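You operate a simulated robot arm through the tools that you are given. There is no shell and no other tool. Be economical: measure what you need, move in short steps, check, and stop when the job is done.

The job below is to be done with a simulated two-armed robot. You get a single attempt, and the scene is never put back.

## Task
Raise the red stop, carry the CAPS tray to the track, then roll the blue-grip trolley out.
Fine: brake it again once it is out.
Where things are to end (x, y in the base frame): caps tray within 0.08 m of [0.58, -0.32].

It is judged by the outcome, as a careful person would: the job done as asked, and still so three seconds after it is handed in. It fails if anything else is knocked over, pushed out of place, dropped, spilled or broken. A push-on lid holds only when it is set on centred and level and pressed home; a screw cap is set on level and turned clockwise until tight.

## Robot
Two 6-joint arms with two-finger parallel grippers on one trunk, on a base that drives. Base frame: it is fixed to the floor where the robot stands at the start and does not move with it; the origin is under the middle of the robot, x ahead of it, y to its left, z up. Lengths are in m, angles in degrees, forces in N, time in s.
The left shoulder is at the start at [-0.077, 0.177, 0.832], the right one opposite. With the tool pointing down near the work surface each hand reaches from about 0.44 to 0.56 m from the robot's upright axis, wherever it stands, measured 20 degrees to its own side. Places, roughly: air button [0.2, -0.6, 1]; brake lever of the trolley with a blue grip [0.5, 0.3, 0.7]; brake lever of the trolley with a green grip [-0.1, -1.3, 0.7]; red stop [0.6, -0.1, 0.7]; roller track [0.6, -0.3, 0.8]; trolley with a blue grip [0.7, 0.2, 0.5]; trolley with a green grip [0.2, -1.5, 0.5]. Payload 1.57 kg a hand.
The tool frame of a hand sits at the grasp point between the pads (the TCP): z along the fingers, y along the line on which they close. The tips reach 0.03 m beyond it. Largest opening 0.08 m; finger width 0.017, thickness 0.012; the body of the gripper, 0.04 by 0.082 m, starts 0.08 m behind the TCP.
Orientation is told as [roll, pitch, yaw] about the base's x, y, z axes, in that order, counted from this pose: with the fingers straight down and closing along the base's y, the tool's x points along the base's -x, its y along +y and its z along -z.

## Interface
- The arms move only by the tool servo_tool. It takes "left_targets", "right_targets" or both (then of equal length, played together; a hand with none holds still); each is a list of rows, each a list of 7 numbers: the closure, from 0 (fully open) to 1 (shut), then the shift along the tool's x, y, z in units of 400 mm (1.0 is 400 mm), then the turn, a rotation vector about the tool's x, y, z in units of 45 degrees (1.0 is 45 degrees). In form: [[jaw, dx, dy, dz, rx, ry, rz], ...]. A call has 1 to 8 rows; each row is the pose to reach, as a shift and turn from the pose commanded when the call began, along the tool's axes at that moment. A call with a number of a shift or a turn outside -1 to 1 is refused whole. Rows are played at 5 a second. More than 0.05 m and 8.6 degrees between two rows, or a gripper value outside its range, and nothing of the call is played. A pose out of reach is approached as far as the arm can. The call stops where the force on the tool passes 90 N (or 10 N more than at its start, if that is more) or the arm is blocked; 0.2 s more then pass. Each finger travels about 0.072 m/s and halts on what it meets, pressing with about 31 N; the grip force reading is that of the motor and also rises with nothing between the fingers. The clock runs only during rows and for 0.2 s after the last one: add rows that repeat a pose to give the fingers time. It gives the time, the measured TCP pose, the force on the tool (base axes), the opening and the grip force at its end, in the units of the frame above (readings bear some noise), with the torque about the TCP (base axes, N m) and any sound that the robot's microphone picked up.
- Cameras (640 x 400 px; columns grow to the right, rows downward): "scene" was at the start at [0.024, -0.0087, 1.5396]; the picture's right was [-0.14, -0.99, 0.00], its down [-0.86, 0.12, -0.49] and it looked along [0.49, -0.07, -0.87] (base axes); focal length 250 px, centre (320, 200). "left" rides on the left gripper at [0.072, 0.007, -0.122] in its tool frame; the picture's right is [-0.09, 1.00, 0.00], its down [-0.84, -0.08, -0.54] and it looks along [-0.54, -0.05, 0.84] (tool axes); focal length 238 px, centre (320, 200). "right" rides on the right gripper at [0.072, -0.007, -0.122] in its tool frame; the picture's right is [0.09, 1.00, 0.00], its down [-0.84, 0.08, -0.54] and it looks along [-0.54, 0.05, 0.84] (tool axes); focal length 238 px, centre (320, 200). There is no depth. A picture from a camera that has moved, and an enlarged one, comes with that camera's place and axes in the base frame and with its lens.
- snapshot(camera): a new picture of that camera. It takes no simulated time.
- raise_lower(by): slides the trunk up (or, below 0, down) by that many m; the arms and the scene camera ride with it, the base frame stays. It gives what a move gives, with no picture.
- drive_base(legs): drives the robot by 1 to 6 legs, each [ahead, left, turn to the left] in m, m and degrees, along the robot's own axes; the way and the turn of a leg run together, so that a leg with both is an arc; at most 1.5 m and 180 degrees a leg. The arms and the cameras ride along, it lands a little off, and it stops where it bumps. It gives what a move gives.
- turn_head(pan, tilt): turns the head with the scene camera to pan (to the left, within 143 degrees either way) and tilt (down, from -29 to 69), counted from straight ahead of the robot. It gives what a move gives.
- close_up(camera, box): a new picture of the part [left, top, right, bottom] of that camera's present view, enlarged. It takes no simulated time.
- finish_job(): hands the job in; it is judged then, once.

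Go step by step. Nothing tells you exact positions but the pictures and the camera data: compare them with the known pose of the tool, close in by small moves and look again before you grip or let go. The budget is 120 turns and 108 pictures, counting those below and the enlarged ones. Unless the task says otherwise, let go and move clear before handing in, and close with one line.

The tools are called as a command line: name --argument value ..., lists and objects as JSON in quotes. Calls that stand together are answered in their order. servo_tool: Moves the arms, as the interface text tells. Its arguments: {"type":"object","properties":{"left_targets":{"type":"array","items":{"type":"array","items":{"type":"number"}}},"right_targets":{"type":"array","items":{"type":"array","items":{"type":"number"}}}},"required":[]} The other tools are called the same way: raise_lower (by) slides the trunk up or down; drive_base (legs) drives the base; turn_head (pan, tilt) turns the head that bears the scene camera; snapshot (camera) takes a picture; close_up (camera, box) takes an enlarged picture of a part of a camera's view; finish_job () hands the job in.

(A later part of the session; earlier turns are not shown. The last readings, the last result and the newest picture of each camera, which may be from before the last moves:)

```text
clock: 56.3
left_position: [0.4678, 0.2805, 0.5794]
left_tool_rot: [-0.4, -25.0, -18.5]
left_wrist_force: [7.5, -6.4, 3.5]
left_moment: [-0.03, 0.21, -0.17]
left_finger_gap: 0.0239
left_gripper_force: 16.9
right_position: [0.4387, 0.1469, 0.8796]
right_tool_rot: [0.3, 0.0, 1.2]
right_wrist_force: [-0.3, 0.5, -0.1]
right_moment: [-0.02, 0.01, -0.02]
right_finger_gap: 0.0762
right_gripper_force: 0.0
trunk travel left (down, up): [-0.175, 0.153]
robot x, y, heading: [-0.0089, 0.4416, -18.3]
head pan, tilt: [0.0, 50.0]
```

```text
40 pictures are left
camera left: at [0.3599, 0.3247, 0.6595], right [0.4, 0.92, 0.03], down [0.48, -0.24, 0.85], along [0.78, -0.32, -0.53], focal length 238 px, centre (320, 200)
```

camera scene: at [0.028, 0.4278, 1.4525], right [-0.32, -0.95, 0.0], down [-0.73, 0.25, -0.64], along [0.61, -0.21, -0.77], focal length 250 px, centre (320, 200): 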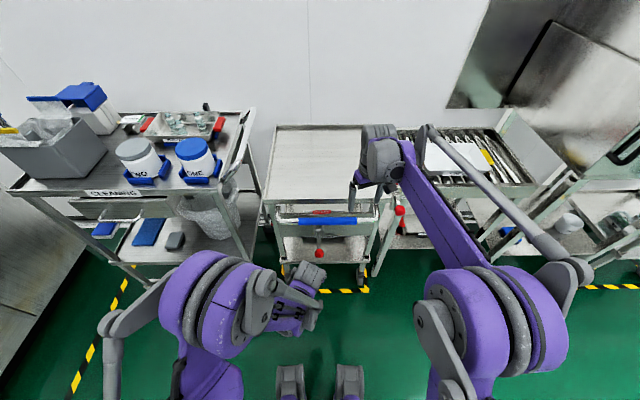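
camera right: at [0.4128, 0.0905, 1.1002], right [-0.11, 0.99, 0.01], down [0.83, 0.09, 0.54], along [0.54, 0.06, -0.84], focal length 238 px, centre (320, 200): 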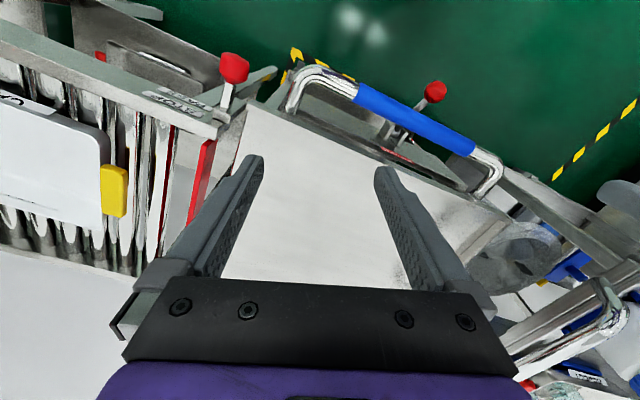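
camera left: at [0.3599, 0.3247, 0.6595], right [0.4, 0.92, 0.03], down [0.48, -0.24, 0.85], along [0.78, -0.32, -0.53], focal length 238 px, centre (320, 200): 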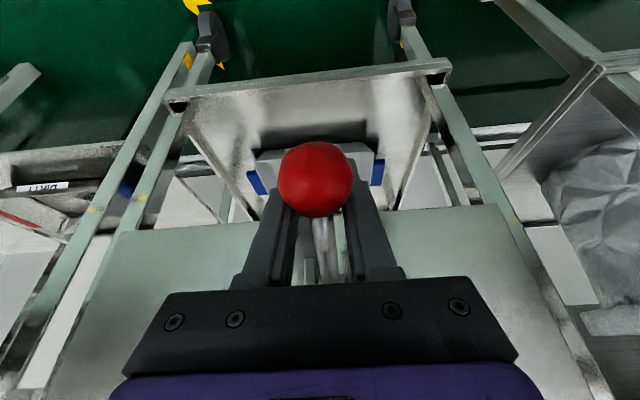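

The knob slipped forward of the fingers; it's near z 0.586. I'll open, back the hand off and look at the lever against the marks.

servo_tool --left_targets '[[0.2, 0, 0, 0, 0, 0, 0], [0.1, 0, 0, 0, 0, 0, 0], [0.1, 0.05, 0, -0.09, 0, 0, 0], [0.1, 0.1, 0, -0.18, 0, 0, 0], [0.1, 0.15, 0, -0.27, 0, 0, 0]]'

close_up --camera "left" --box '[240, 130, 420, 270]'

close_up --camera "scene" --box '[260, 200, 380, 290]'

```text
clock: 57.5
left_position: [0.3687, 0.3137, 0.6507]
left_tool_rot: [-0.4, -25.0, -18.6]
left_wrist_force: [0.2, -0.2, 0.5]
left_moment: [0.01, 0.01, 0.02]
left_finger_gap: 0.0722
left_gripper_force: 0.1
right_position: [0.4372, 0.1476, 0.8794]
right_tool_rot: [0.4, -0.2, 1.2]
right_wrist_force: [0.1, 0.1, 0.1]
right_moment: [0.02, 0.0, -0.01]
right_finger_gap: 0.0761
right_gripper_force: 0.0
trunk travel left (down, up): [-0.175, 0.153]
robot x, y, heading: [-0.0108, 0.4415, -18.8]
head pan, tilt: [0.0, 50.0]
```

```text
2.86 times, centred on (330, 200) of left
camera zoom: at [0.2613, 0.3571, 0.7316], right [0.4, 0.92, 0.03], down [0.48, -0.24, 0.85], along [0.78, -0.32, -0.53], focal length 681 px, centre (291, 200)
```

zoom: 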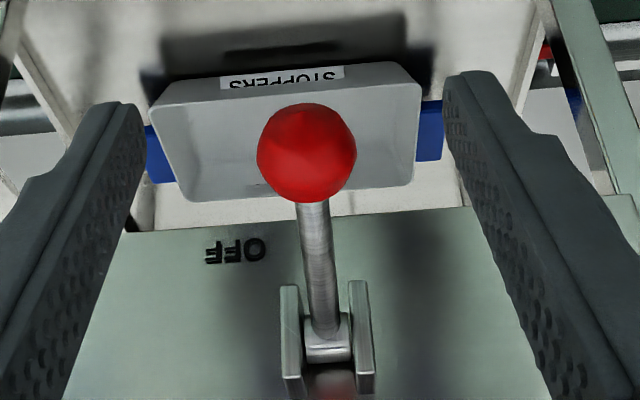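

```text
4.44 times, centred on (320, 245) of scene
camera zoom: at [0.0268, 0.4284, 1.4525], right [-0.32, -0.95, 0.0], down [-0.72, 0.25, -0.64], along [0.61, -0.21, -0.77], focal length 1111 px, centre (320, 0)
```

zoom: 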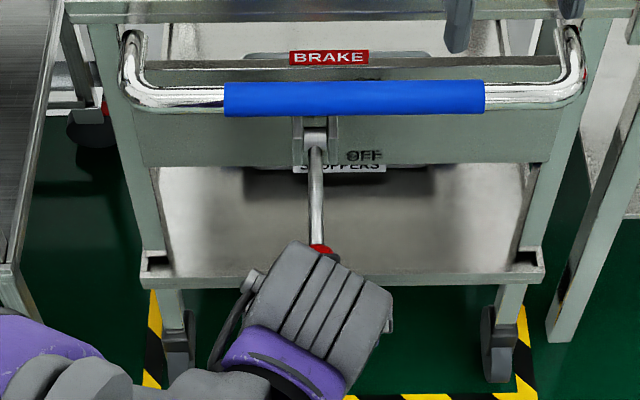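

The lever now points about 37° down, at OFF. I'll press lightly on top with closed fingers to make sure it's at its end stop.

servo_tool --left_targets '[[0.4, -0.02, 0, 0, 0, 0, 0], [0.7, -0.06, 0, 0.03, 0, 0, 0], [1.0, -0.06, 0, 0.03, 0, 0, 0], [1.0, -0.1, 0, 0.08, 0, 0, 0], [1.0, -0.165, 0, 0.143, 0, 0, 0], [1.0, -0.155, 0, 0.165, 0, 0, 0], [1.0, -0.144, 0, 0.188, 0, 0, 0]]'

snapshot --camera "left"

```text
clock: 59.1
left_position: [0.4503, 0.2876, 0.6082]
left_tool_rot: [-0.4, -24.9, -18.6]
left_wrist_force: [0.4, 0.8, -0.3]
left_moment: [0.01, 0.02, -0.01]
left_finger_gap: 0.0
left_gripper_force: 21.4
right_position: [0.4384, 0.1454, 0.8788]
right_tool_rot: [0.3, 0.0, 1.1]
right_wrist_force: [-0.2, -0.7, 0.1]
right_moment: [-0.01, 0.0, -0.01]
right_finger_gap: 0.0759
right_gripper_force: 0.1
trunk travel left (down, up): [-0.175, 0.153]
robot x, y, heading: [-0.009, 0.4373, -18.9]
head pan, tilt: [0.0, 50.0]
```

```text
37 pictures are left
camera left: at [0.341, 0.3307, 0.6886], right [0.4, 0.92, 0.03], down [0.48, -0.24, 0.84], along [0.78, -0.32, -0.53], focal length 238 px, centre (320, 200)
```

left: 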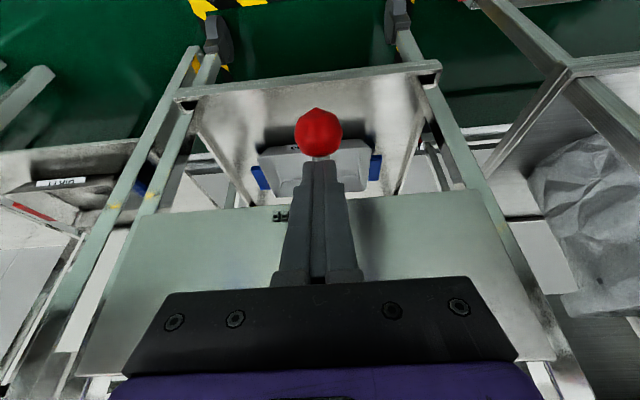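

No contact yet; pressing down a little further.

servo_tool --left_targets '[[1.0, 0.0105, 0, 0.0227, 0, 0, 0], [1.0, 0.021, 0, 0.045, 0, 0, 0]]'

servo_tool --left_targets '[[1.0, 0.008, 0, 0.0113, 0, 0, 0], [1.0, 0.015, 0, 0.0227, 0, 0, 0]]'

snapshot --camera "left"

```text
clock: 59.6
left_position: [0.4524, 0.2862, 0.6041]
left_tool_rot: [-0.4, -26.3, -18.8]
left_wrist_force: [-1.1, 2.4, 63.6]
left_moment: [0.02, -0.3, 0.01]
left_finger_gap: 0.0001
left_gripper_force: 21.1
right_position: [0.4373, 0.1487, 0.8808]
right_tool_rot: [0.2, -0.2, 1.2]
right_wrist_force: [0.3, 0.0, -0.6]
right_moment: [0.0, 0.01, 0.05]
right_finger_gap: 0.0761
right_gripper_force: 0.0
trunk travel left (down, up): [-0.175, 0.153]
robot x, y, heading: [-0.0099, 0.4401, -18.6]
head pan, tilt: [0.0, 50.0]
stopped in row 2 (left hand): the force on the tool passed its limit at 108 N (the readings are from after the stop); the commanded pose is now the measured one
```

```text
clock: 59.9
left_position: [0.4533, 0.2851, 0.6033]
left_tool_rot: [-0.4, -26.7, -19.0]
left_wrist_force: [-4.0, 3.3, 54.8]
left_moment: [-0.08, -0.63, 0.1]
left_finger_gap: 0.0
left_gripper_force: 20.9
right_position: [0.4364, 0.1478, 0.8796]
right_tool_rot: [0.2, -0.2, 1.2]
right_wrist_force: [0.5, 0.7, -0.6]
right_moment: [0.02, 0.0, -0.03]
right_finger_gap: 0.076
right_gripper_force: 0.1
trunk travel left (down, up): [-0.175, 0.153]
robot x, y, heading: [-0.0116, 0.4442, -18.9]
head pan, tilt: [0.0, 50.0]
stopped in row 1 (left hand): the force on the tool passed its limit at 102 N (the readings are from after the stop); the commanded pose is now the measured one
```

```text
36 pictures are left
camera left: at [0.3432, 0.3304, 0.6803], right [0.4, 0.91, 0.04], down [0.45, -0.23, 0.86], along [0.8, -0.33, -0.51], focal length 238 px, centre (320, 200)
```

left: 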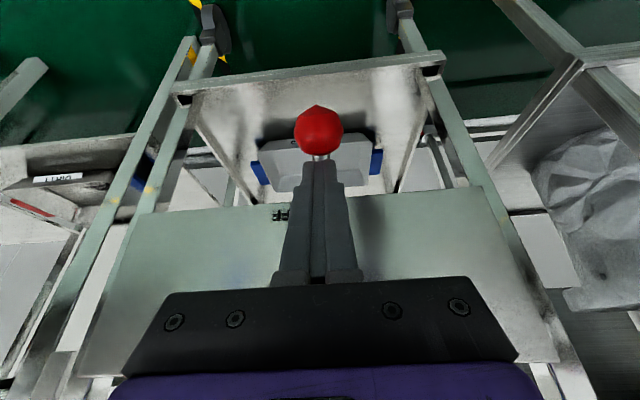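

The lever is against its OFF stop (100 N didn't move it). Withdrawing the left hand up and starting to turn both wrists so the fingers will straddle the handle bar.

servo_tool --left_targets '[[0.8, 0.067, 0, -0.034, 0, 0, 0], [0.6, 0.134, 0, -0.067, 0, 0, 0], [0.3, 0.08, 0, -0.175, 0, 0, 0], [0.3, 0.026, 0, -0.283, 0, 0, 0], [0.3, -0.028, 0, -0.391, 0, 0, 0], [0.3, -0.082, 0, -0.499, 0, 0, 0], [0.3, -0.136, 0, -0.607, 0, 0, 0], [0.3, -0.19, 0, -0.715, 0, 0, 0]]' --right_targets '[[0.2, 0, 0, -0.01, 0, 0, -0.1], [0.3, 0, 0, -0.02, 0, 0, -0.2], [0.3, 0, 0, -0.03, 0, 0, -0.3], [0.3, 0, 0, -0.05, 0, 0, -0.4], [0.3, 0, 0, -0.06, 0, 0, -0.5], [0.3, 0, 0, -0.06, 0, 0, -0.6], [0.3, 0, 0, -0.06, 0, 0, -0.7], [0.3, 0, 0, -0.06, 0, 0, -0.778]]'

servo_tool --left_targets '[[0.3, 0, 0, 0, 0, 0.1, 0], [0.3, 0, 0, 0, 0, 0.2, 0], [0.3, 0, 0, 0, 0, 0.3, 0], [0.3, 0, 0, 0, 0, 0.4, 0], [0.3, 0, 0, 0, 0, 0.5, 0], [0.3, 0, 0, 0, 0, 0.593, 0]]' --right_targets '[[0.3, 0, 0, 0, 0, 0, -0.13], [0.3, 0, 0, 0, 0, 0, -0.26], [0.3, 0, 0, 0, 0, 0, -0.39], [0.3, 0, 0, 0, 0, 0, -0.52], [0.3, 0, 0, 0, 0, 0, -0.65], [0.3, 0, 0, 0, 0, 0, -0.778]]'

servo_tool --left_targets '[[0.3, 0, 0, 0, 0, 0, 0.15], [0.3, 0, 0, 0, 0, 0, 0.3], [0.3, 0, 0, 0, 0, 0, 0.45], [0.3, 0, 0, 0, 0, 0, 0.6], [0.3, 0, 0, 0, 0, 0, 0.75], [0.3, 0, 0, 0, 0, 0, 0.9], [0.3, 0, 0, 0, 0, 0, 1.0]]'

servo_tool --left_targets '[[0.3, 0, 0, 0, 0, 0, 0.15], [0.3, 0, 0, 0, 0, 0, 0.3], [0.3, 0, 0, 0, 0, 0, 0.45], [0.3, 0, 0, 0, 0, 0, 0.6], [0.3, 0, 0, 0, 0, 0, 0.75], [0.3, 0, 0, 0, 0, 0, 0.9], [0.3, 0, 0, 0, 0, 0, 1.0]]'

snapshot --camera "scene"

```text
clock: 61.7
left_position: [0.3991, 0.3067, 0.8927]
left_tool_rot: [-0.4, -26.5, -18.8]
left_wrist_force: [0.0, 0.3, 0.1]
left_moment: [0.0, -0.01, 0.0]
left_finger_gap: 0.0563
left_gripper_force: 0.0
right_position: [0.4393, 0.1468, 0.9026]
right_tool_rot: [0.2, -0.2, 36.4]
right_wrist_force: [-0.4, 0.0, -0.2]
right_moment: [0.0, 0.0, 0.0]
right_finger_gap: 0.0561
right_gripper_force: 0.1
trunk travel left (down, up): [-0.175, 0.153]
robot x, y, heading: [-0.0126, 0.4371, -18.7]
head pan, tilt: [0.0, 50.0]
```

```text
clock: 63.1
left_position: [0.3993, 0.3055, 0.8904]
left_tool_rot: [-0.3, 0.4, -19.0]
left_wrist_force: [-0.5, -0.4, 0.8]
left_moment: [0.0, -0.01, -0.02]
left_finger_gap: 0.0562
left_gripper_force: 0.0
right_position: [0.4407, 0.1461, 0.9033]
right_tool_rot: [0.0, -0.3, 71.4]
right_wrist_force: [-0.8, 0.2, 0.9]
right_moment: [0.01, 0.01, -0.01]
right_finger_gap: 0.0559
right_gripper_force: 0.1
trunk travel left (down, up): [-0.175, 0.153]
robot x, y, heading: [-0.0119, 0.4392, -18.8]
head pan, tilt: [0.0, 50.0]
```

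```text
clock: 64.7
left_position: [0.3985, 0.3056, 0.8903]
left_tool_rot: [-0.6, 0.1, -64.0]
left_wrist_force: [-0.1, 0.6, -0.2]
left_moment: [-0.01, 0.01, 0.03]
left_finger_gap: 0.0559
left_gripper_force: 0.1
right_position: [0.4385, 0.1464, 0.9028]
right_tool_rot: [0.0, -0.3, 71.2]
right_wrist_force: [0.7, 0.1, -0.6]
right_moment: [-0.03, 0.03, -0.01]
right_finger_gap: 0.0558
right_gripper_force: 0.1
trunk travel left (down, up): [-0.175, 0.153]
robot x, y, heading: [-0.0096, 0.442, -18.9]
head pan, tilt: [0.0, 50.0]
```

```text
clock: 66.3
left_position: [0.3993, 0.3053, 0.8894]
left_tool_rot: [-0.4, -0.4, -109.1]
left_wrist_force: [0.1, -0.1, 0.1]
left_moment: [-0.01, -0.01, 0.0]
left_finger_gap: 0.0557
left_gripper_force: 0.1
right_position: [0.4388, 0.1462, 0.9041]
right_tool_rot: [0.1, -0.2, 71.2]
right_wrist_force: [0.1, 0.3, 0.3]
right_moment: [-0.02, -0.03, -0.03]
right_finger_gap: 0.0562
right_gripper_force: 0.0
trunk travel left (down, up): [-0.175, 0.153]
robot x, y, heading: [-0.0117, 0.4388, -18.7]
head pan, tilt: [0.0, 50.0]
```

```text
35 pictures are left
camera scene: at [0.0282, 0.4278, 1.4524], right [-0.32, -0.95, 0.0], down [-0.73, 0.25, -0.64], along [0.61, -0.21, -0.77], focal length 250 px, centre (320, 200)
```

scene: 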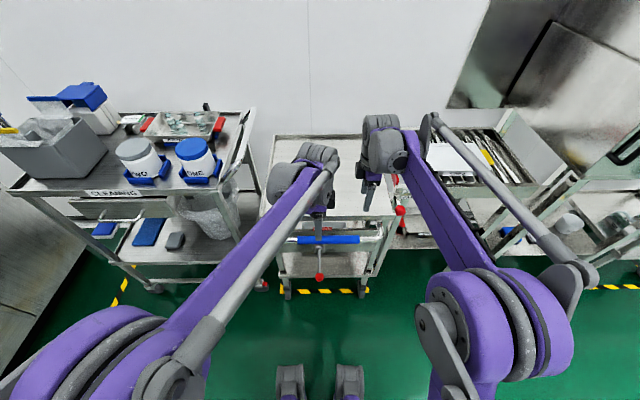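

Both wrists are turned. Driving up so the bar is in reach, then placing the hands above it.

drive_base --legs '[[0.055, -0.022, 0]]'

servo_tool --left_targets '[[0.3, 0.05, 0.0445, 0.03, 0, 0, 0], [0.3, 0.1, 0.089, 0.08, 0, 0, 0], [0.3, 0.1475, 0.1335, 0.12, 0, 0, 0]]' --right_targets '[[0.3, -0.05, 0.03, 0.04, 0, 0, 0], [0.3, -0.1, 0.06, 0.1, 0, 0, 0], [0.3, -0.155, 0.0875, 0.16, 0, 0, 0]]'

close_up --camera "scene" --box '[250, 180, 390, 290]'

snapshot --camera "left"

snapshot --camera "right"

```text
clock: 67.3
left_position: [0.4438, 0.2674, 0.8895]
left_tool_rot: [-0.4, -0.3, -109.0]
left_wrist_force: [0.3, -0.2, -0.7]
left_moment: [0.02, 0.0, 0.0]
left_finger_gap: 0.0562
left_gripper_force: 0.0
right_position: [0.4835, 0.1085, 0.903]
right_tool_rot: [0.1, -0.3, 71.1]
right_wrist_force: [-0.1, 0.7, 0.8]
right_moment: [0.04, 0.01, 0.01]
right_finger_gap: 0.0559
right_gripper_force: 0.0
trunk travel left (down, up): [-0.175, 0.153]
robot x, y, heading: [0.0321, 0.4031, -18.8]
head pan, tilt: [0.0, 50.0]
```

```text
clock: 68.1
left_position: [0.5126, 0.3052, 0.8404]
left_tool_rot: [-0.4, -0.4, -109.0]
left_wrist_force: [-0.1, -0.4, -0.3]
left_moment: [0.0, 0.0, 0.03]
left_finger_gap: 0.0559
left_gripper_force: 0.0
right_position: [0.4709, 0.1809, 0.8373]
right_tool_rot: [0.1, -0.2, 71.2]
right_wrist_force: [0.6, -0.3, 0.2]
right_moment: [0.05, 0.01, -0.02]
right_finger_gap: 0.056
right_gripper_force: 0.0
trunk travel left (down, up): [-0.175, 0.153]
robot x, y, heading: [0.0364, 0.4002, -18.7]
head pan, tilt: [0.0, 50.0]
```

```text
3.64 times, centred on (320, 235) of scene
camera zoom: at [0.0729, 0.3906, 1.4524], right [-0.32, -0.95, 0.0], down [-0.73, 0.25, -0.64], along [0.61, -0.21, -0.77], focal length 909 px, centre (320, 73)
```

zoom: 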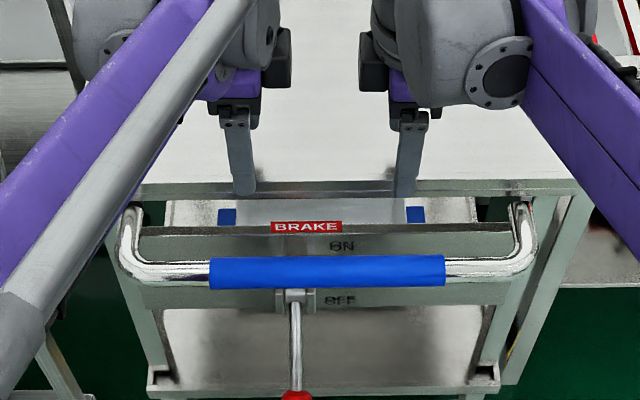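

```text
33 pictures are left
camera left: at [0.5441, 0.3719, 0.963], right [0.91, -0.41, -0.01], down [-0.34, -0.76, 0.55], along [-0.23, -0.5, -0.84], focal length 238 px, centre (320, 200)
```

left: 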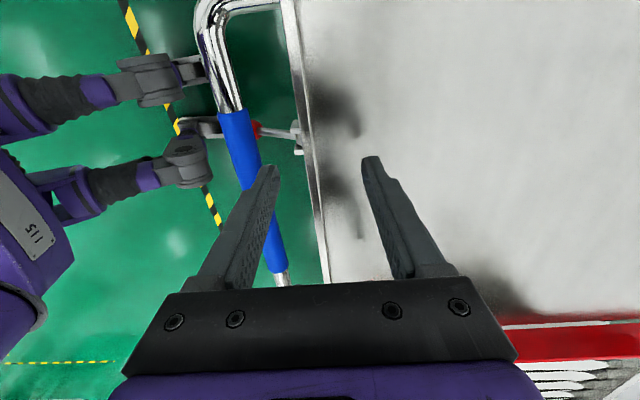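

```text
32 pictures are left
camera right: at [0.4531, 0.1111, 0.9588], right [-0.97, 0.23, 0.0], down [0.2, 0.81, 0.55], along [0.13, 0.53, -0.84], focal length 238 px, centre (320, 200)
```

right: 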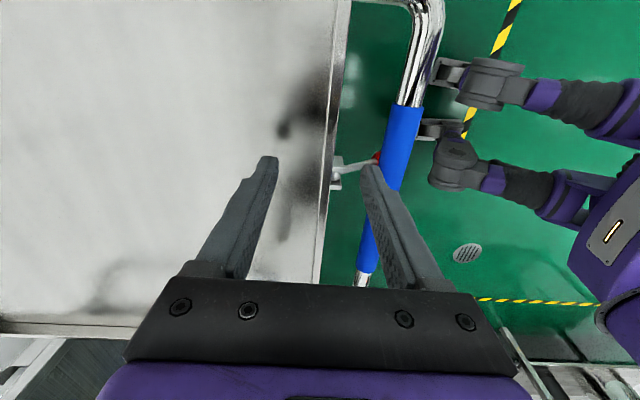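

The trolley evidently rolled ~7 cm toward me when I withdrew (it's free), so the bar is now at x' ≈ 0.318. Backing the base 7 cm puts the hands over the bar.

drive_base --legs '[[-0.072, 0, 0]]'

snapshot --camera "left"

snapshot --camera "right"

```text
clock: 69.1
left_position: [0.443, 0.3283, 0.8415]
left_tool_rot: [-0.3, -0.4, -109.0]
left_wrist_force: [0.1, 0.2, -0.4]
left_moment: [-0.02, -0.02, 0.01]
left_finger_gap: 0.0558
left_gripper_force: 0.1
right_position: [0.4015, 0.2037, 0.8383]
right_tool_rot: [0.0, -0.4, 71.2]
right_wrist_force: [0.0, 0.7, 0.5]
right_moment: [-0.01, -0.02, 0.03]
right_finger_gap: 0.0558
right_gripper_force: 0.1
trunk travel left (down, up): [-0.175, 0.153]
robot x, y, heading: [-0.0323, 0.4237, -18.7]
head pan, tilt: [0.0, 50.0]
```

```text
31 pictures are left
camera left: at [0.4739, 0.3947, 0.9637], right [0.91, -0.41, 0.0], down [-0.34, -0.76, 0.55], along [-0.23, -0.5, -0.84], focal length 238 px, centre (320, 200)
```

left: 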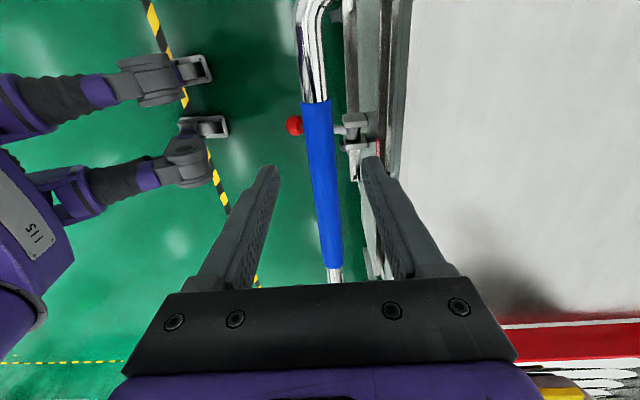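

```text
30 pictures are left
camera right: at [0.3833, 0.1337, 0.9595], right [-0.97, 0.23, 0.0], down [0.2, 0.81, 0.55], along [0.13, 0.53, -0.84], focal length 238 px, centre (320, 200)
```

right: 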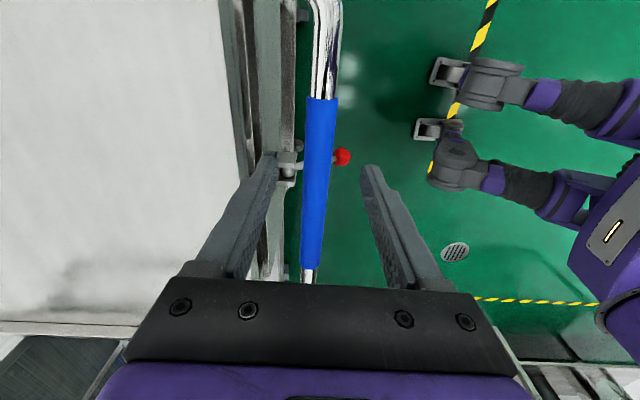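

Both bars are centred between the fingers. Narrowing a bit and lowering over the bar, then closing.

servo_tool --left_targets '[[0.4, 0, 0, 0.05, 0, 0, 0], [0.4, 0, 0, 0.1, 0, 0, 0], [0.4, 0, 0, 0.15, 0, 0, 0], [0.4, 0, 0, 0.19, 0, 0, 0], [0.4, 0, 0, 0.222, 0, 0, 0]]' --right_targets '[[0.4, 0, 0, 0.05, 0, 0, 0], [0.4, 0, 0, 0.1, 0, 0, 0], [0.4, 0, 0, 0.15, 0, 0, 0], [0.4, 0, 0, 0.19, 0, 0, 0], [0.4, 0, 0, 0.215, 0, 0, 0]]'

snapshot --camera "left"

snapshot --camera "right"

```text
clock: 70.3
left_position: [0.4424, 0.3286, 0.7504]
left_tool_rot: [-0.5, -0.4, -109.1]
left_wrist_force: [-0.2, -1.3, 0.0]
left_moment: [0.01, 0.0, 0.02]
left_finger_gap: 0.048
left_gripper_force: 0.0
right_position: [0.4026, 0.205, 0.7522]
right_tool_rot: [0.2, -0.4, 71.2]
right_wrist_force: [-0.3, -0.4, -0.4]
right_moment: [-0.02, 0.02, -0.02]
right_finger_gap: 0.0479
right_gripper_force: 0.0
trunk travel left (down, up): [-0.175, 0.153]
robot x, y, heading: [-0.0327, 0.427, -19.0]
head pan, tilt: [0.0, 50.0]
```

```text
29 pictures are left
camera left: at [0.4742, 0.395, 0.8731], right [0.91, -0.41, -0.01], down [-0.34, -0.76, 0.55], along [-0.23, -0.5, -0.84], focal length 238 px, centre (320, 200)
```

left: 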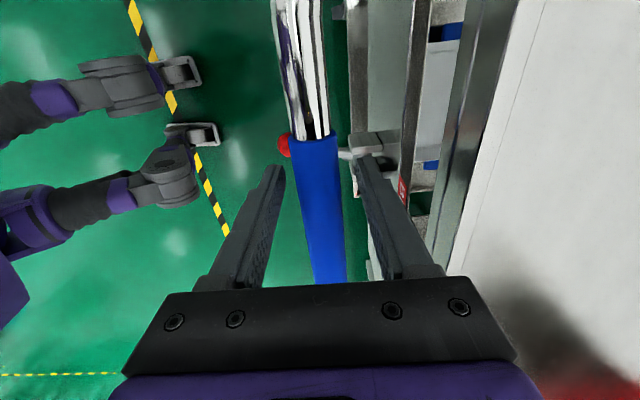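

```text
28 pictures are left
camera right: at [0.3843, 0.1347, 0.8726], right [-0.97, 0.23, 0.0], down [0.2, 0.81, 0.55], along [0.13, 0.53, -0.84], focal length 238 px, centre (320, 200)
```

right: 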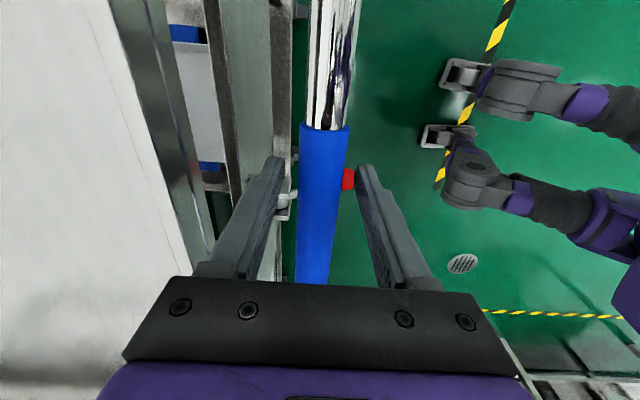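

Straddling nicely; a touch lower and close both grips.

servo_tool --left_targets '[[0.4, 0, 0, 0.025, 0, 0, 0], [0.6, 0, 0, 0.025, 0, 0, 0], [0.9, 0, 0, 0.025, 0, 0, 0], [0.9, 0, 0, 0.025, 0, 0, 0]]' --right_targets '[[0.4, 0, 0, 0.025, 0, 0, 0], [0.6, 0, 0, 0.025, 0, 0, 0], [0.9, 0, 0, 0.025, 0, 0, 0], [0.9, 0, 0, 0.025, 0, 0, 0]]'

turn_head --pan 140 --tilt 50

snapshot --camera "scene"

turn_head --pan -140 --tilt 50

snapshot --camera "scene"

```text
clock: 71.3
left_position: [0.4417, 0.3295, 0.7426]
left_tool_rot: [-0.5, -0.3, -108.8]
left_wrist_force: [-16.9, 7.5, -3.3]
left_moment: [-0.12, -0.07, 0.49]
left_finger_gap: 0.0262
left_gripper_force: 37.6
right_position: [0.4012, 0.2049, 0.7422]
right_tool_rot: [-0.1, -0.3, 71.3]
right_wrist_force: [10.1, -4.6, -4.8]
right_moment: [0.2, 0.0, 0.49]
right_finger_gap: 0.0263
right_gripper_force: 37.7
trunk travel left (down, up): [-0.175, 0.153]
robot x, y, heading: [-0.0351, 0.4285, -19.0]
head pan, tilt: [0.0, 50.0]
```

```text
clock: 73.5
left_position: [0.4412, 0.3291, 0.7412]
left_tool_rot: [-0.5, -0.4, -108.9]
left_wrist_force: [-26.9, 8.9, -2.9]
left_moment: [-0.71, 0.04, 0.69]
left_finger_gap: 0.0264
left_gripper_force: 37.6
right_position: [0.403, 0.2041, 0.7414]
right_tool_rot: [-0.2, -0.4, 71.2]
right_wrist_force: [23.1, -9.8, -8.5]
right_moment: [-0.49, 0.28, 0.61]
right_finger_gap: 0.0262
right_gripper_force: 37.3
trunk travel left (down, up): [-0.175, 0.153]
robot x, y, heading: [-0.0356, 0.4216, -18.7]
head pan, tilt: [140.0, 50.0]
```

```text
27 pictures are left
camera scene: at [-0.1088, 0.5039, 1.4524], right [0.86, 0.52, 0.0], down [0.4, -0.66, -0.64], along [-0.33, 0.55, -0.77], focal length 250 px, centre (320, 200)
```

scene: 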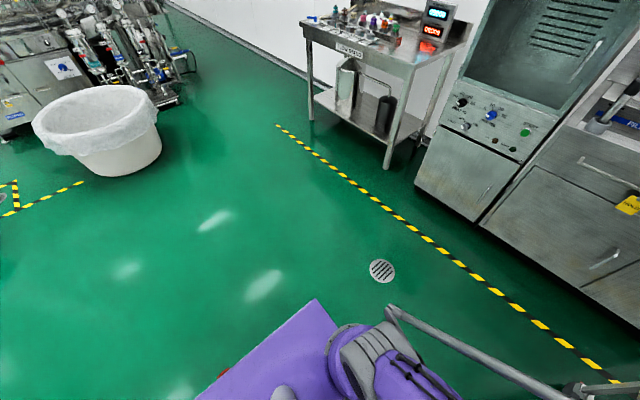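

```text
clock: 77.4
left_position: [0.4427, 0.3283, 0.7413]
left_tool_rot: [-0.5, -0.3, -109.0]
left_wrist_force: [-24.7, 8.8, -2.5]
left_moment: [0.0, -0.15, 0.62]
left_finger_gap: 0.0266
left_gripper_force: 37.1
right_position: [0.4026, 0.2054, 0.7402]
right_tool_rot: [-0.1, -0.4, 71.2]
right_wrist_force: [23.4, -11.1, -4.6]
right_moment: [0.04, 0.06, 0.63]
right_finger_gap: 0.0264
right_gripper_force: 37.8
trunk travel left (down, up): [-0.175, 0.153]
robot x, y, heading: [-0.0368, 0.4287, -18.8]
head pan, tilt: [-140.0, 50.0]
```

```text
26 pictures are left
camera scene: at [-0.1408, 0.4099, 1.4524], right [-0.36, 0.93, 0.0], down [0.71, 0.28, -0.64], along [-0.6, -0.23, -0.77], focal length 250 px, centre (320, 200)
```

scene: 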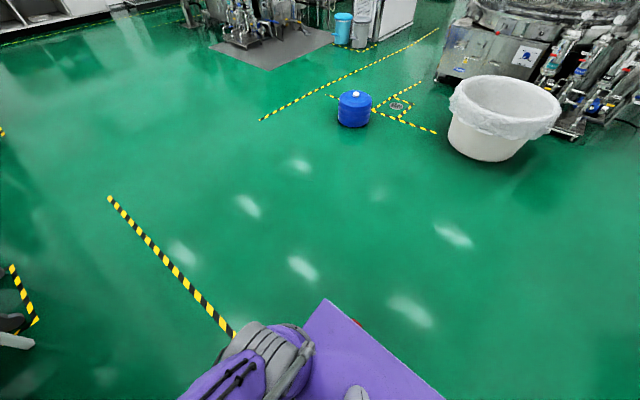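

Both grips hold the bar and the floor behind me is clear. Pulling the trolley out a first 0.2 m, then check.

turn_head --pan 0 --tilt 50

drive_base --legs '[[-0.2, 0, 0]]'

snapshot --camera "scene"

```text
clock: 79.6
left_position: [0.4424, 0.3289, 0.7417]
left_tool_rot: [-0.6, -0.4, -108.9]
left_wrist_force: [-25.4, 9.9, -2.4]
left_moment: [0.18, -0.22, 0.65]
left_finger_gap: 0.0266
left_gripper_force: 37.0
right_position: [0.4025, 0.2048, 0.7412]
right_tool_rot: [-0.1, -0.3, 71.2]
right_wrist_force: [24.2, -11.0, -3.0]
right_moment: [0.17, 0.06, 0.67]
right_finger_gap: 0.0265
right_gripper_force: 37.7
trunk travel left (down, up): [-0.175, 0.153]
robot x, y, heading: [-0.0376, 0.4238, -18.6]
head pan, tilt: [0.0, 50.0]
```

```text
clock: 81.2
left_position: [0.2515, 0.3902, 0.7408]
left_tool_rot: [-0.5, -0.4, -108.9]
left_wrist_force: [-28.0, -10.6, -9.3]
left_moment: [-0.42, 0.11, 0.73]
left_finger_gap: 0.0264
left_gripper_force: 37.5
right_position: [0.2116, 0.2667, 0.7425]
right_tool_rot: [-0.1, -0.4, 71.3]
right_wrist_force: [21.1, -31.0, 6.5]
right_moment: [0.2, 0.09, 0.51]
right_finger_gap: 0.0263
right_gripper_force: 38.1
trunk travel left (down, up): [-0.175, 0.153]
robot x, y, heading: [-0.2253, 0.4848, -18.9]
head pan, tilt: [0.0, 50.0]
```

```text
25 pictures are left
camera scene: at [-0.1876, 0.4735, 1.4525], right [-0.32, -0.95, 0.0], down [-0.73, 0.25, -0.64], along [0.61, -0.2, -0.77], focal length 250 px, centre (320, 200)
```

scene: 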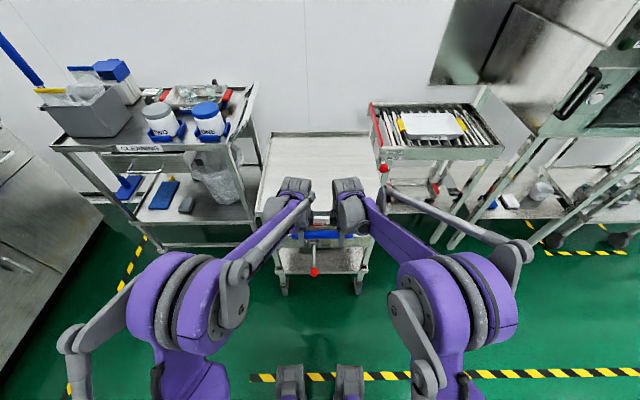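

It rolls straight. Another 0.3 m brings it fully clear of its marked bay.

drive_base --legs '[[-0.3, 0, 0]]'

snapshot --camera "scene"

```text
clock: 82.8
left_position: [0.1012, 0.4465, 0.7393]
left_tool_rot: [2.8, -0.7, -108.6]
left_wrist_force: [49.5, -22.8, 4.4]
left_moment: [0.19, 0.28, 0.15]
left_finger_gap: 0.0555
left_gripper_force: 27.1
right_position: [0.0594, 0.3192, 0.7396]
right_tool_rot: [-3.3, -0.2, 71.2]
right_wrist_force: [51.9, -14.8, 1.9]
right_moment: [0.32, 0.26, 0.54]
right_finger_gap: 0.0557
right_gripper_force: 26.6
trunk travel left (down, up): [-0.175, 0.153]
robot x, y, heading: [-0.4056, 0.5493, -18.7]
head pan, tilt: [0.0, 50.0]
stopped in leg 1: the force on the tool passed its limit at 134 N (the readings are from after the stop); the commanded pose is now the measured one
```

```text
24 pictures are left
camera scene: at [-0.3527, 0.5329, 1.4519], right [-0.32, -0.95, 0.0], down [-0.73, 0.24, -0.64], along [0.6, -0.2, -0.77], focal length 250 px, centre (320, 200)
```

scene: 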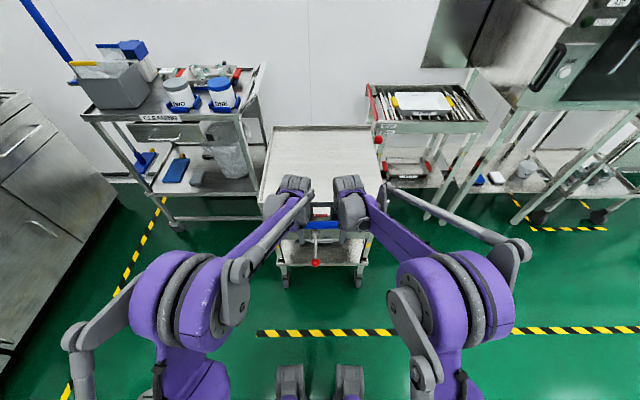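

The pull stopped at a hard resistance after ~0.42 m total travel. Looking whether something blocks it or it is the end of its way.

close_up --camera "scene" --box '[220, 110, 420, 300]'

snapshot --camera "left"

```text
2.11 times, centred on (320, 205) of scene
camera zoom: at [-0.3527, 0.5329, 1.4519], right [-0.32, -0.95, 0.0], down [-0.73, 0.24, -0.64], along [0.6, -0.2, -0.77], focal length 526 px, centre (320, 190)
```

zoom: 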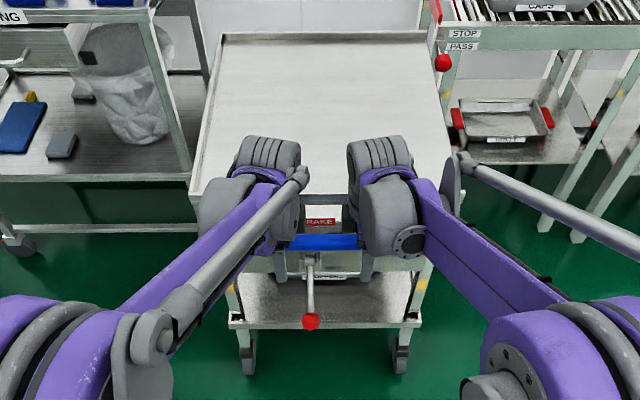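

```text
22 pictures are left
camera left: at [0.1249, 0.5146, 0.8612], right [0.91, -0.4, 0.05], down [-0.36, -0.75, 0.55], along [-0.18, -0.52, -0.84], focal length 238 px, centre (320, 200)
```

left: 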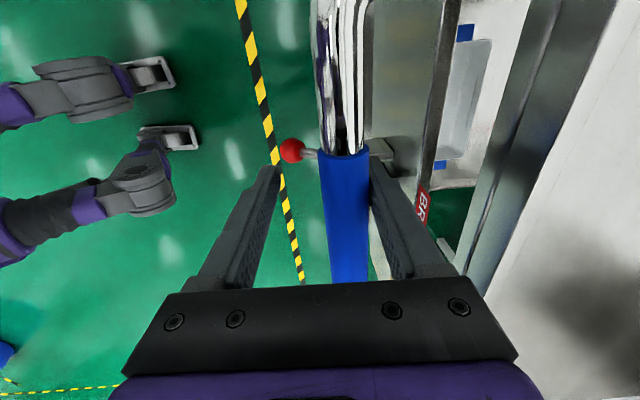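

Nothing touches the trolley; it seems to be at its travel end. I'll relax the pull and test once gently.

drive_base --legs '[[0.02, 0, 0]]'

servo_tool --left_targets '[[0.9, 0, 0, 0, 0, 0, 0], [0.9, 0, 0, 0, 0, 0, 0]]' --right_targets '[[0.9, 0, 0, 0, 0, 0, 0], [0.9, 0, 0, 0, 0, 0, 0]]'

drive_base --legs '[[-0.03, 0, 0]]'

close_up --camera "scene" --box '[220, 110, 420, 300]'

```text
clock: 83.6
left_position: [0.1109, 0.441, 0.7403]
left_tool_rot: [2.5, -0.7, -108.6]
left_wrist_force: [25.4, -10.2, -5.7]
left_moment: [0.22, 0.18, 0.23]
left_finger_gap: 0.0321
left_gripper_force: 14.1
right_position: [0.0701, 0.3145, 0.7408]
right_tool_rot: [-2.9, -0.1, 71.2]
right_wrist_force: [25.4, -10.8, -6.2]
right_moment: [0.13, 0.26, 0.21]
right_finger_gap: 0.0325
right_gripper_force: 14.0
trunk travel left (down, up): [-0.175, 0.153]
robot x, y, heading: [-0.3856, 0.5446, -18.2]
head pan, tilt: [0.0, 50.0]
```

```text
clock: 84.2
left_position: [0.1133, 0.4411, 0.7416]
left_tool_rot: [2.7, -0.5, -108.7]
left_wrist_force: [24.6, -10.6, -4.5]
left_moment: [-0.17, 0.28, 0.22]
left_finger_gap: 0.031
left_gripper_force: 12.6
right_position: [0.0721, 0.3141, 0.7417]
right_tool_rot: [-3.0, -0.1, 71.2]
right_wrist_force: [25.4, -7.5, -4.0]
right_moment: [0.39, 0.06, 0.24]
right_finger_gap: 0.031
right_gripper_force: 12.7
trunk travel left (down, up): [-0.175, 0.153]
robot x, y, heading: [-0.3819, 0.5436, -18.5]
head pan, tilt: [0.0, 50.0]
```

```text
clock: 85.0
left_position: [0.0919, 0.4496, 0.7403]
left_tool_rot: [3.3, -0.8, -108.5]
left_wrist_force: [69.5, -22.9, 15.8]
left_moment: [0.55, -0.19, 0.42]
left_finger_gap: 0.0738
left_gripper_force: 37.0
right_position: [0.0503, 0.3227, 0.7399]
right_tool_rot: [-3.6, -0.2, 71.2]
right_wrist_force: [68.6, -24.2, 12.6]
right_moment: [-1.0, 0.41, 0.5]
right_finger_gap: 0.0741
right_gripper_force: 37.1
trunk travel left (down, up): [-0.175, 0.153]
robot x, y, heading: [-0.4117, 0.5519, -18.5]
head pan, tilt: [0.0, 50.0]
```

```text
2.11 times, centred on (320, 205) of scene
camera zoom: at [-0.362, 0.5363, 1.4521], right [-0.32, -0.95, 0.0], down [-0.73, 0.24, -0.64], along [0.6, -0.2, -0.77], focal length 526 px, centre (320, 190)
```

zoom: 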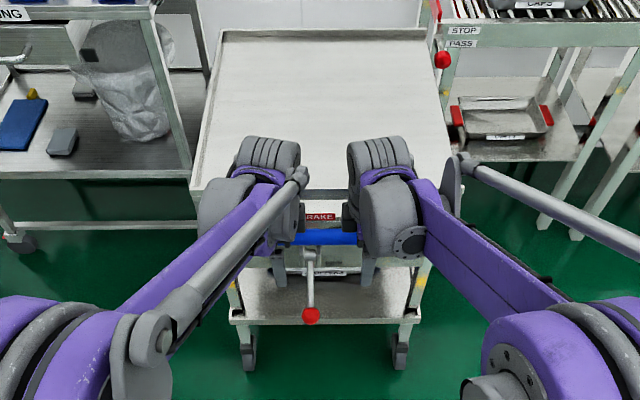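

It's firmly at its end of travel, fully rolled out. Relaxing, releasing the bar and lifting the hands off.

drive_base --legs '[[0.035, 0, 0]]'

servo_tool --left_targets '[[0.5, 0, 0, 0, 0, 0, 0], [0.3, 0, 0, 0, 0, 0, 0], [0.3, 0, 0, 0, 0, 0, 0], [0.3, 0, 0, -0.06, 0, 0, 0], [0.3, 0, 0, -0.15, 0, 0, 0], [0.3, 0, 0, -0.25, 0, 0, 0], [0.3, 0, 0, -0.35, 0, 0, 0]]' --right_targets '[[0.5, 0, 0, 0, 0, 0, 0], [0.3, 0, 0, 0, 0, 0, 0], [0.3, 0, 0, 0, 0, 0, 0], [0.3, 0, 0, -0.06, 0, 0, 0], [0.3, 0, 0, -0.15, 0, 0, 0], [0.3, 0, 0, -0.25, 0, 0, 0], [0.3, 0, 0, -0.35, 0, 0, 0]]'

snapshot --camera "scene"

```text
clock: 85.9
left_position: [0.1184, 0.4405, 0.742]
left_tool_rot: [3.6, -0.7, -108.4]
left_wrist_force: [-3.4, -0.1, -23.3]
left_moment: [0.22, 0.04, 0.57]
left_finger_gap: 0.0267
left_gripper_force: 37.7
right_position: [0.077, 0.3144, 0.7427]
right_tool_rot: [-4.0, -0.2, 71.3]
right_wrist_force: [-2.8, -1.0, -21.0]
right_moment: [-0.23, 0.21, 0.67]
right_finger_gap: 0.0265
right_gripper_force: 37.1
trunk travel left (down, up): [-0.175, 0.153]
robot x, y, heading: [-0.3818, 0.5418, -18.3]
head pan, tilt: [0.0, 50.0]
```

```text
clock: 87.5
left_position: [0.1086, 0.4465, 0.8833]
left_tool_rot: [3.8, -0.8, -108.6]
left_wrist_force: [0.0, -0.7, 0.7]
left_moment: [0.01, -0.01, 0.0]
left_finger_gap: 0.0562
left_gripper_force: 0.1
right_position: [0.0673, 0.3175, 0.8827]
right_tool_rot: [-4.2, -0.2, 71.3]
right_wrist_force: [0.0, 0.2, 0.4]
right_moment: [-0.01, -0.01, 0.02]
right_finger_gap: 0.0559
right_gripper_force: 0.1
trunk travel left (down, up): [-0.175, 0.153]
robot x, y, heading: [-0.3802, 0.5433, -18.5]
head pan, tilt: [0.0, 50.0]
```

```text
20 pictures are left
camera scene: at [-0.3433, 0.5302, 1.4524], right [-0.32, -0.95, 0.0], down [-0.73, 0.24, -0.64], along [0.61, -0.2, -0.77], focal length 250 px, centre (320, 200)
```

scene: 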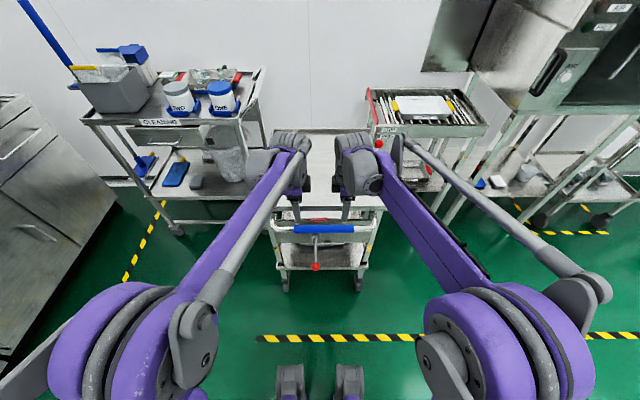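

The bar is released; the trolley stands out. Now moving the right hand aside and turning the left wrist back for the brake lever.

servo_tool --left_targets '[[0.3, 0, 0, 0, 0, 0, -0.15], [0.3, 0, 0, 0, 0, 0, -0.3], [0.3, 0, 0, 0, 0, 0, -0.45], [0.3, 0, 0, 0, 0, 0, -0.6], [0.3, 0, 0, 0, 0, 0, -0.75], [0.3, 0, 0, 0, 0, 0, -0.9], [0.3, 0, 0, 0, 0, 0, -1.0]]' --right_targets '[[0.3, 0.06, 0, 0, 0, 0, 0], [0.3, 0.14, 0, 0, 0, 0, 0], [0.3, 0.22, 0, 0, 0, 0, 0], [0.3, 0.3, 0, 0, 0, 0, 0], [0.3, 0.35, 0, 0, 0, 0, 0], [0.3, 0.35, 0, 0, 0, 0, 0], [0.3, 0.35, 0, 0, 0, 0, 0]]'

servo_tool --left_targets '[[0.3, 0, 0, 0, 0, 0, -0.15], [0.3, 0, 0, 0, 0, 0, -0.3], [0.3, 0, 0, 0, 0, 0, -0.45], [0.3, 0, 0, 0, 0, 0, -0.6], [0.3, 0, 0, 0, 0, 0, -0.75], [0.3, 0, 0, 0, 0, 0, -0.9], [0.3, 0, 0, 0, 0, 0, -1.0]]'

drive_base --legs '[[-0.04, 0, 0]]'

servo_tool --left_targets '[[0.3, 0.06, -0.02, 0.06, 0, -0.11, 0], [0.3, 0.11, -0.045, 0.15, 0, -0.22, 0], [0.3, 0.125, -0.07, 0.25, 0, -0.33, 0], [0.3, 0.125, -0.09, 0.34, 0, -0.44, 0], [0.3, 0.125, -0.1075, 0.43, 0, -0.556, 0], [0.3, 0.125, -0.1075, 0.5, 0, -0.556, 0]]'

snapshot --camera "left"

```text
clock: 89.1
left_position: [0.1094, 0.4451, 0.8833]
left_tool_rot: [2.1, -3.2, -63.4]
left_wrist_force: [0.1, 0.4, -0.4]
left_moment: [0.0, -0.03, 0.03]
left_finger_gap: 0.0557
left_gripper_force: 0.1
right_position: [0.0231, 0.1819, 0.8834]
right_tool_rot: [-4.1, -0.2, 71.3]
right_wrist_force: [-0.1, -0.8, 0.6]
right_moment: [-0.01, 0.01, 0.02]
right_finger_gap: 0.0559
right_gripper_force: 0.0
trunk travel left (down, up): [-0.175, 0.153]
robot x, y, heading: [-0.3809, 0.5431, -18.3]
head pan, tilt: [0.0, 50.0]
```

```text
clock: 90.7
left_position: [0.1077, 0.4444, 0.8849]
left_tool_rot: [-0.9, -3.8, -18.4]
left_wrist_force: [0.1, -0.7, -0.3]
left_moment: [0.03, -0.02, 0.02]
left_finger_gap: 0.0559
left_gripper_force: 0.0
right_position: [0.0232, 0.1832, 0.8826]
right_tool_rot: [-4.1, -0.2, 71.3]
right_wrist_force: [0.9, 0.0, 0.6]
right_moment: [-0.05, 0.0, 0.02]
right_finger_gap: 0.0559
right_gripper_force: 0.0
trunk travel left (down, up): [-0.175, 0.153]
robot x, y, heading: [-0.3808, 0.5436, -18.5]
head pan, tilt: [0.0, 50.0]
```

```text
clock: 91.6
left_position: [0.0699, 0.4574, 0.8854]
left_tool_rot: [-0.8, -3.8, -18.4]
left_wrist_force: [-0.4, 0.0, -0.4]
left_moment: [-0.01, -0.03, 0.01]
left_finger_gap: 0.0561
left_gripper_force: 0.0
right_position: [-0.0161, 0.1961, 0.8842]
right_tool_rot: [-4.3, -0.2, 71.3]
right_wrist_force: [0.3, 0.3, 0.9]
right_moment: [0.0, -0.03, 0.04]
right_finger_gap: 0.0561
right_gripper_force: 0.1
trunk travel left (down, up): [-0.175, 0.153]
robot x, y, heading: [-0.4187, 0.554, -18.2]
head pan, tilt: [0.0, 50.0]
```

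```text
clock: 93.0
left_position: [0.0219, 0.4259, 0.6791]
left_tool_rot: [-0.9, -28.8, -18.1]
left_wrist_force: [-0.5, 0.3, -0.7]
left_moment: [-0.01, 0.01, -0.01]
left_finger_gap: 0.0562
left_gripper_force: 0.0
right_position: [-0.0137, 0.1955, 0.8842]
right_tool_rot: [-4.0, -0.3, 71.3]
right_wrist_force: [1.0, -0.1, 0.7]
right_moment: [0.03, 0.0, 0.0]
right_finger_gap: 0.0561
right_gripper_force: 0.1
trunk travel left (down, up): [-0.175, 0.153]
robot x, y, heading: [-0.4184, 0.5526, -18.5]
head pan, tilt: [0.0, 50.0]
```

```text
19 pictures are left
camera left: at [-0.0912, 0.4724, 0.7516], right [0.39, 0.92, 0.03], down [0.43, -0.21, 0.88], along [0.81, -0.33, -0.48], focal length 238 px, centre (320, 200)
```

left: 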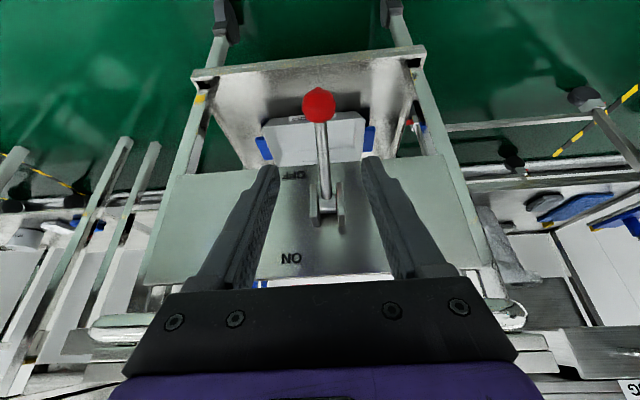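

The lever points down at OFF with the knob ahead-below. Moving most of the way toward it and looking.

servo_tool --left_targets '[[0.25, 0.02, 0, 0.1, 0, 0, 0], [0.25, 0.04, 0, 0.2, 0, 0, 0], [0.25, 0.05, 0, 0.26, 0, 0, 0]]'

snapshot --camera "left"

```text
clock: 93.8
left_position: [0.0522, 0.4137, 0.5802]
left_tool_rot: [-0.9, -28.8, -18.1]
left_wrist_force: [-0.1, 0.2, -0.3]
left_moment: [-0.04, 0.01, 0.0]
left_finger_gap: 0.0602
left_gripper_force: 0.1
right_position: [-0.0148, 0.1959, 0.8833]
right_tool_rot: [-4.0, -0.2, 71.4]
right_wrist_force: [-1.0, 0.1, 0.5]
right_moment: [-0.02, -0.01, 0.04]
right_finger_gap: 0.056
right_gripper_force: 0.0
trunk travel left (down, up): [-0.175, 0.153]
robot x, y, heading: [-0.4179, 0.555, -18.7]
head pan, tilt: [0.0, 50.0]
```

```text
18 pictures are left
camera left: at [-0.0608, 0.4588, 0.6532], right [0.39, 0.92, 0.03], down [0.43, -0.21, 0.88], along [0.81, -0.33, -0.48], focal length 238 px, centre (320, 200)
```

left: 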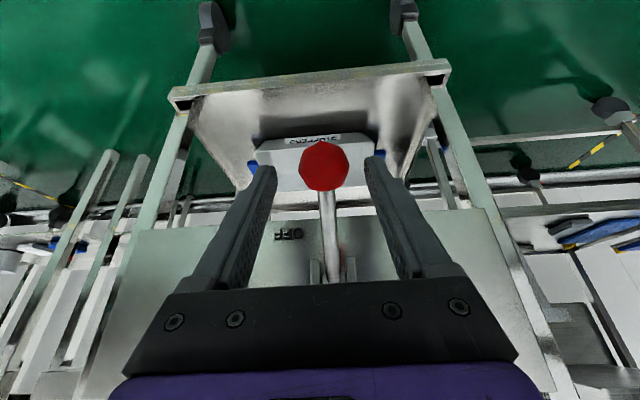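

Knob about 4 cm further along the fingers. Closing in and gripping.

servo_tool --left_targets '[[0.25, 0, 0.0075, 0.05, 0, 0, 0], [0.25, 0, 0.0075, 0.1, 0, 0, 0], [0.6, 0, 0.0075, 0.1, 0, 0, 0], [0.9, 0, 0.0075, 0.1, 0, 0, 0], [0.9, 0, 0.0075, 0.1, 0, 0, 0]]'

snapshot --camera "left"

```text
clock: 95.0
left_position: [0.0701, 0.4096, 0.5448]
left_tool_rot: [-0.9, -28.7, -18.0]
left_wrist_force: [-1.8, -9.9, -1.3]
left_moment: [0.09, 0.13, 0.1]
left_finger_gap: 0.0348
left_gripper_force: 41.9
right_position: [-0.0142, 0.1952, 0.8824]
right_tool_rot: [-4.1, -0.1, 71.3]
right_wrist_force: [0.3, 0.7, 0.0]
right_moment: [-0.01, -0.01, -0.01]
right_finger_gap: 0.056
right_gripper_force: 0.1
trunk travel left (down, up): [-0.175, 0.153]
robot x, y, heading: [-0.4197, 0.5568, -18.5]
head pan, tilt: [0.0, 50.0]
```

```text
17 pictures are left
camera left: at [-0.0421, 0.4554, 0.6185], right [0.39, 0.92, 0.03], down [0.43, -0.21, 0.88], along [0.81, -0.33, -0.48], focal length 238 px, centre (320, 200)
```

left: 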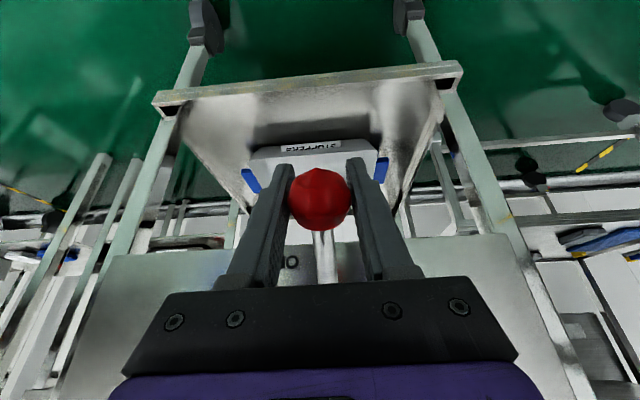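

Knob gripped. Raising it along the arc, first half.

servo_tool --left_targets '[[0.9, 0.002, 0, -0.03, 0, 0, 0], [0.9, 0.003, 0, -0.06, 0, 0, 0], [0.9, 0.003, 0, -0.0885, 0, 0, 0], [0.9, -0.004, 0, -0.115, 0, 0, 0], [0.9, -0.013, 0, -0.143, 0, 0, 0], [0.9, -0.0245, 0, -0.169, 0, 0, 0]]'

snapshot --camera "left"

```text
clock: 96.4
left_position: [0.0471, 0.4173, 0.6086]
left_tool_rot: [-0.9, -28.6, -18.0]
left_wrist_force: [-13.3, -22.2, -12.6]
left_moment: [0.37, 0.96, 0.17]
left_finger_gap: 0.0352
left_gripper_force: 41.6
right_position: [-0.0143, 0.1933, 0.8827]
right_tool_rot: [-4.1, -0.3, 71.4]
right_wrist_force: [-0.2, 0.8, -0.1]
right_moment: [0.0, -0.01, 0.01]
right_finger_gap: 0.0558
right_gripper_force: 0.1
trunk travel left (down, up): [-0.175, 0.153]
robot x, y, heading: [-0.4143, 0.5551, -18.7]
head pan, tilt: [0.0, 50.0]
```

```text
16 pictures are left
camera left: at [-0.0649, 0.4629, 0.6819], right [0.39, 0.92, 0.03], down [0.43, -0.21, 0.88], along [0.81, -0.33, -0.48], focal length 238 px, centre (320, 200)
```

left: 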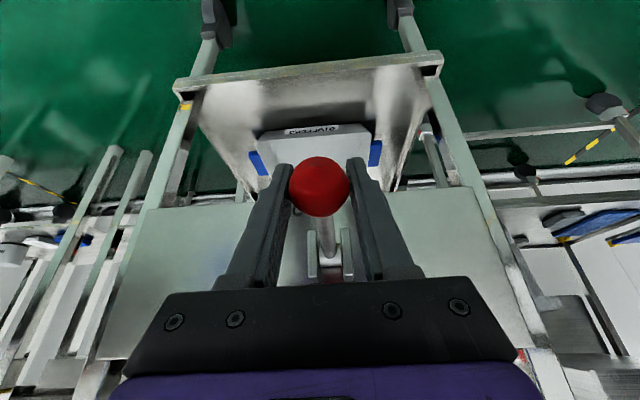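

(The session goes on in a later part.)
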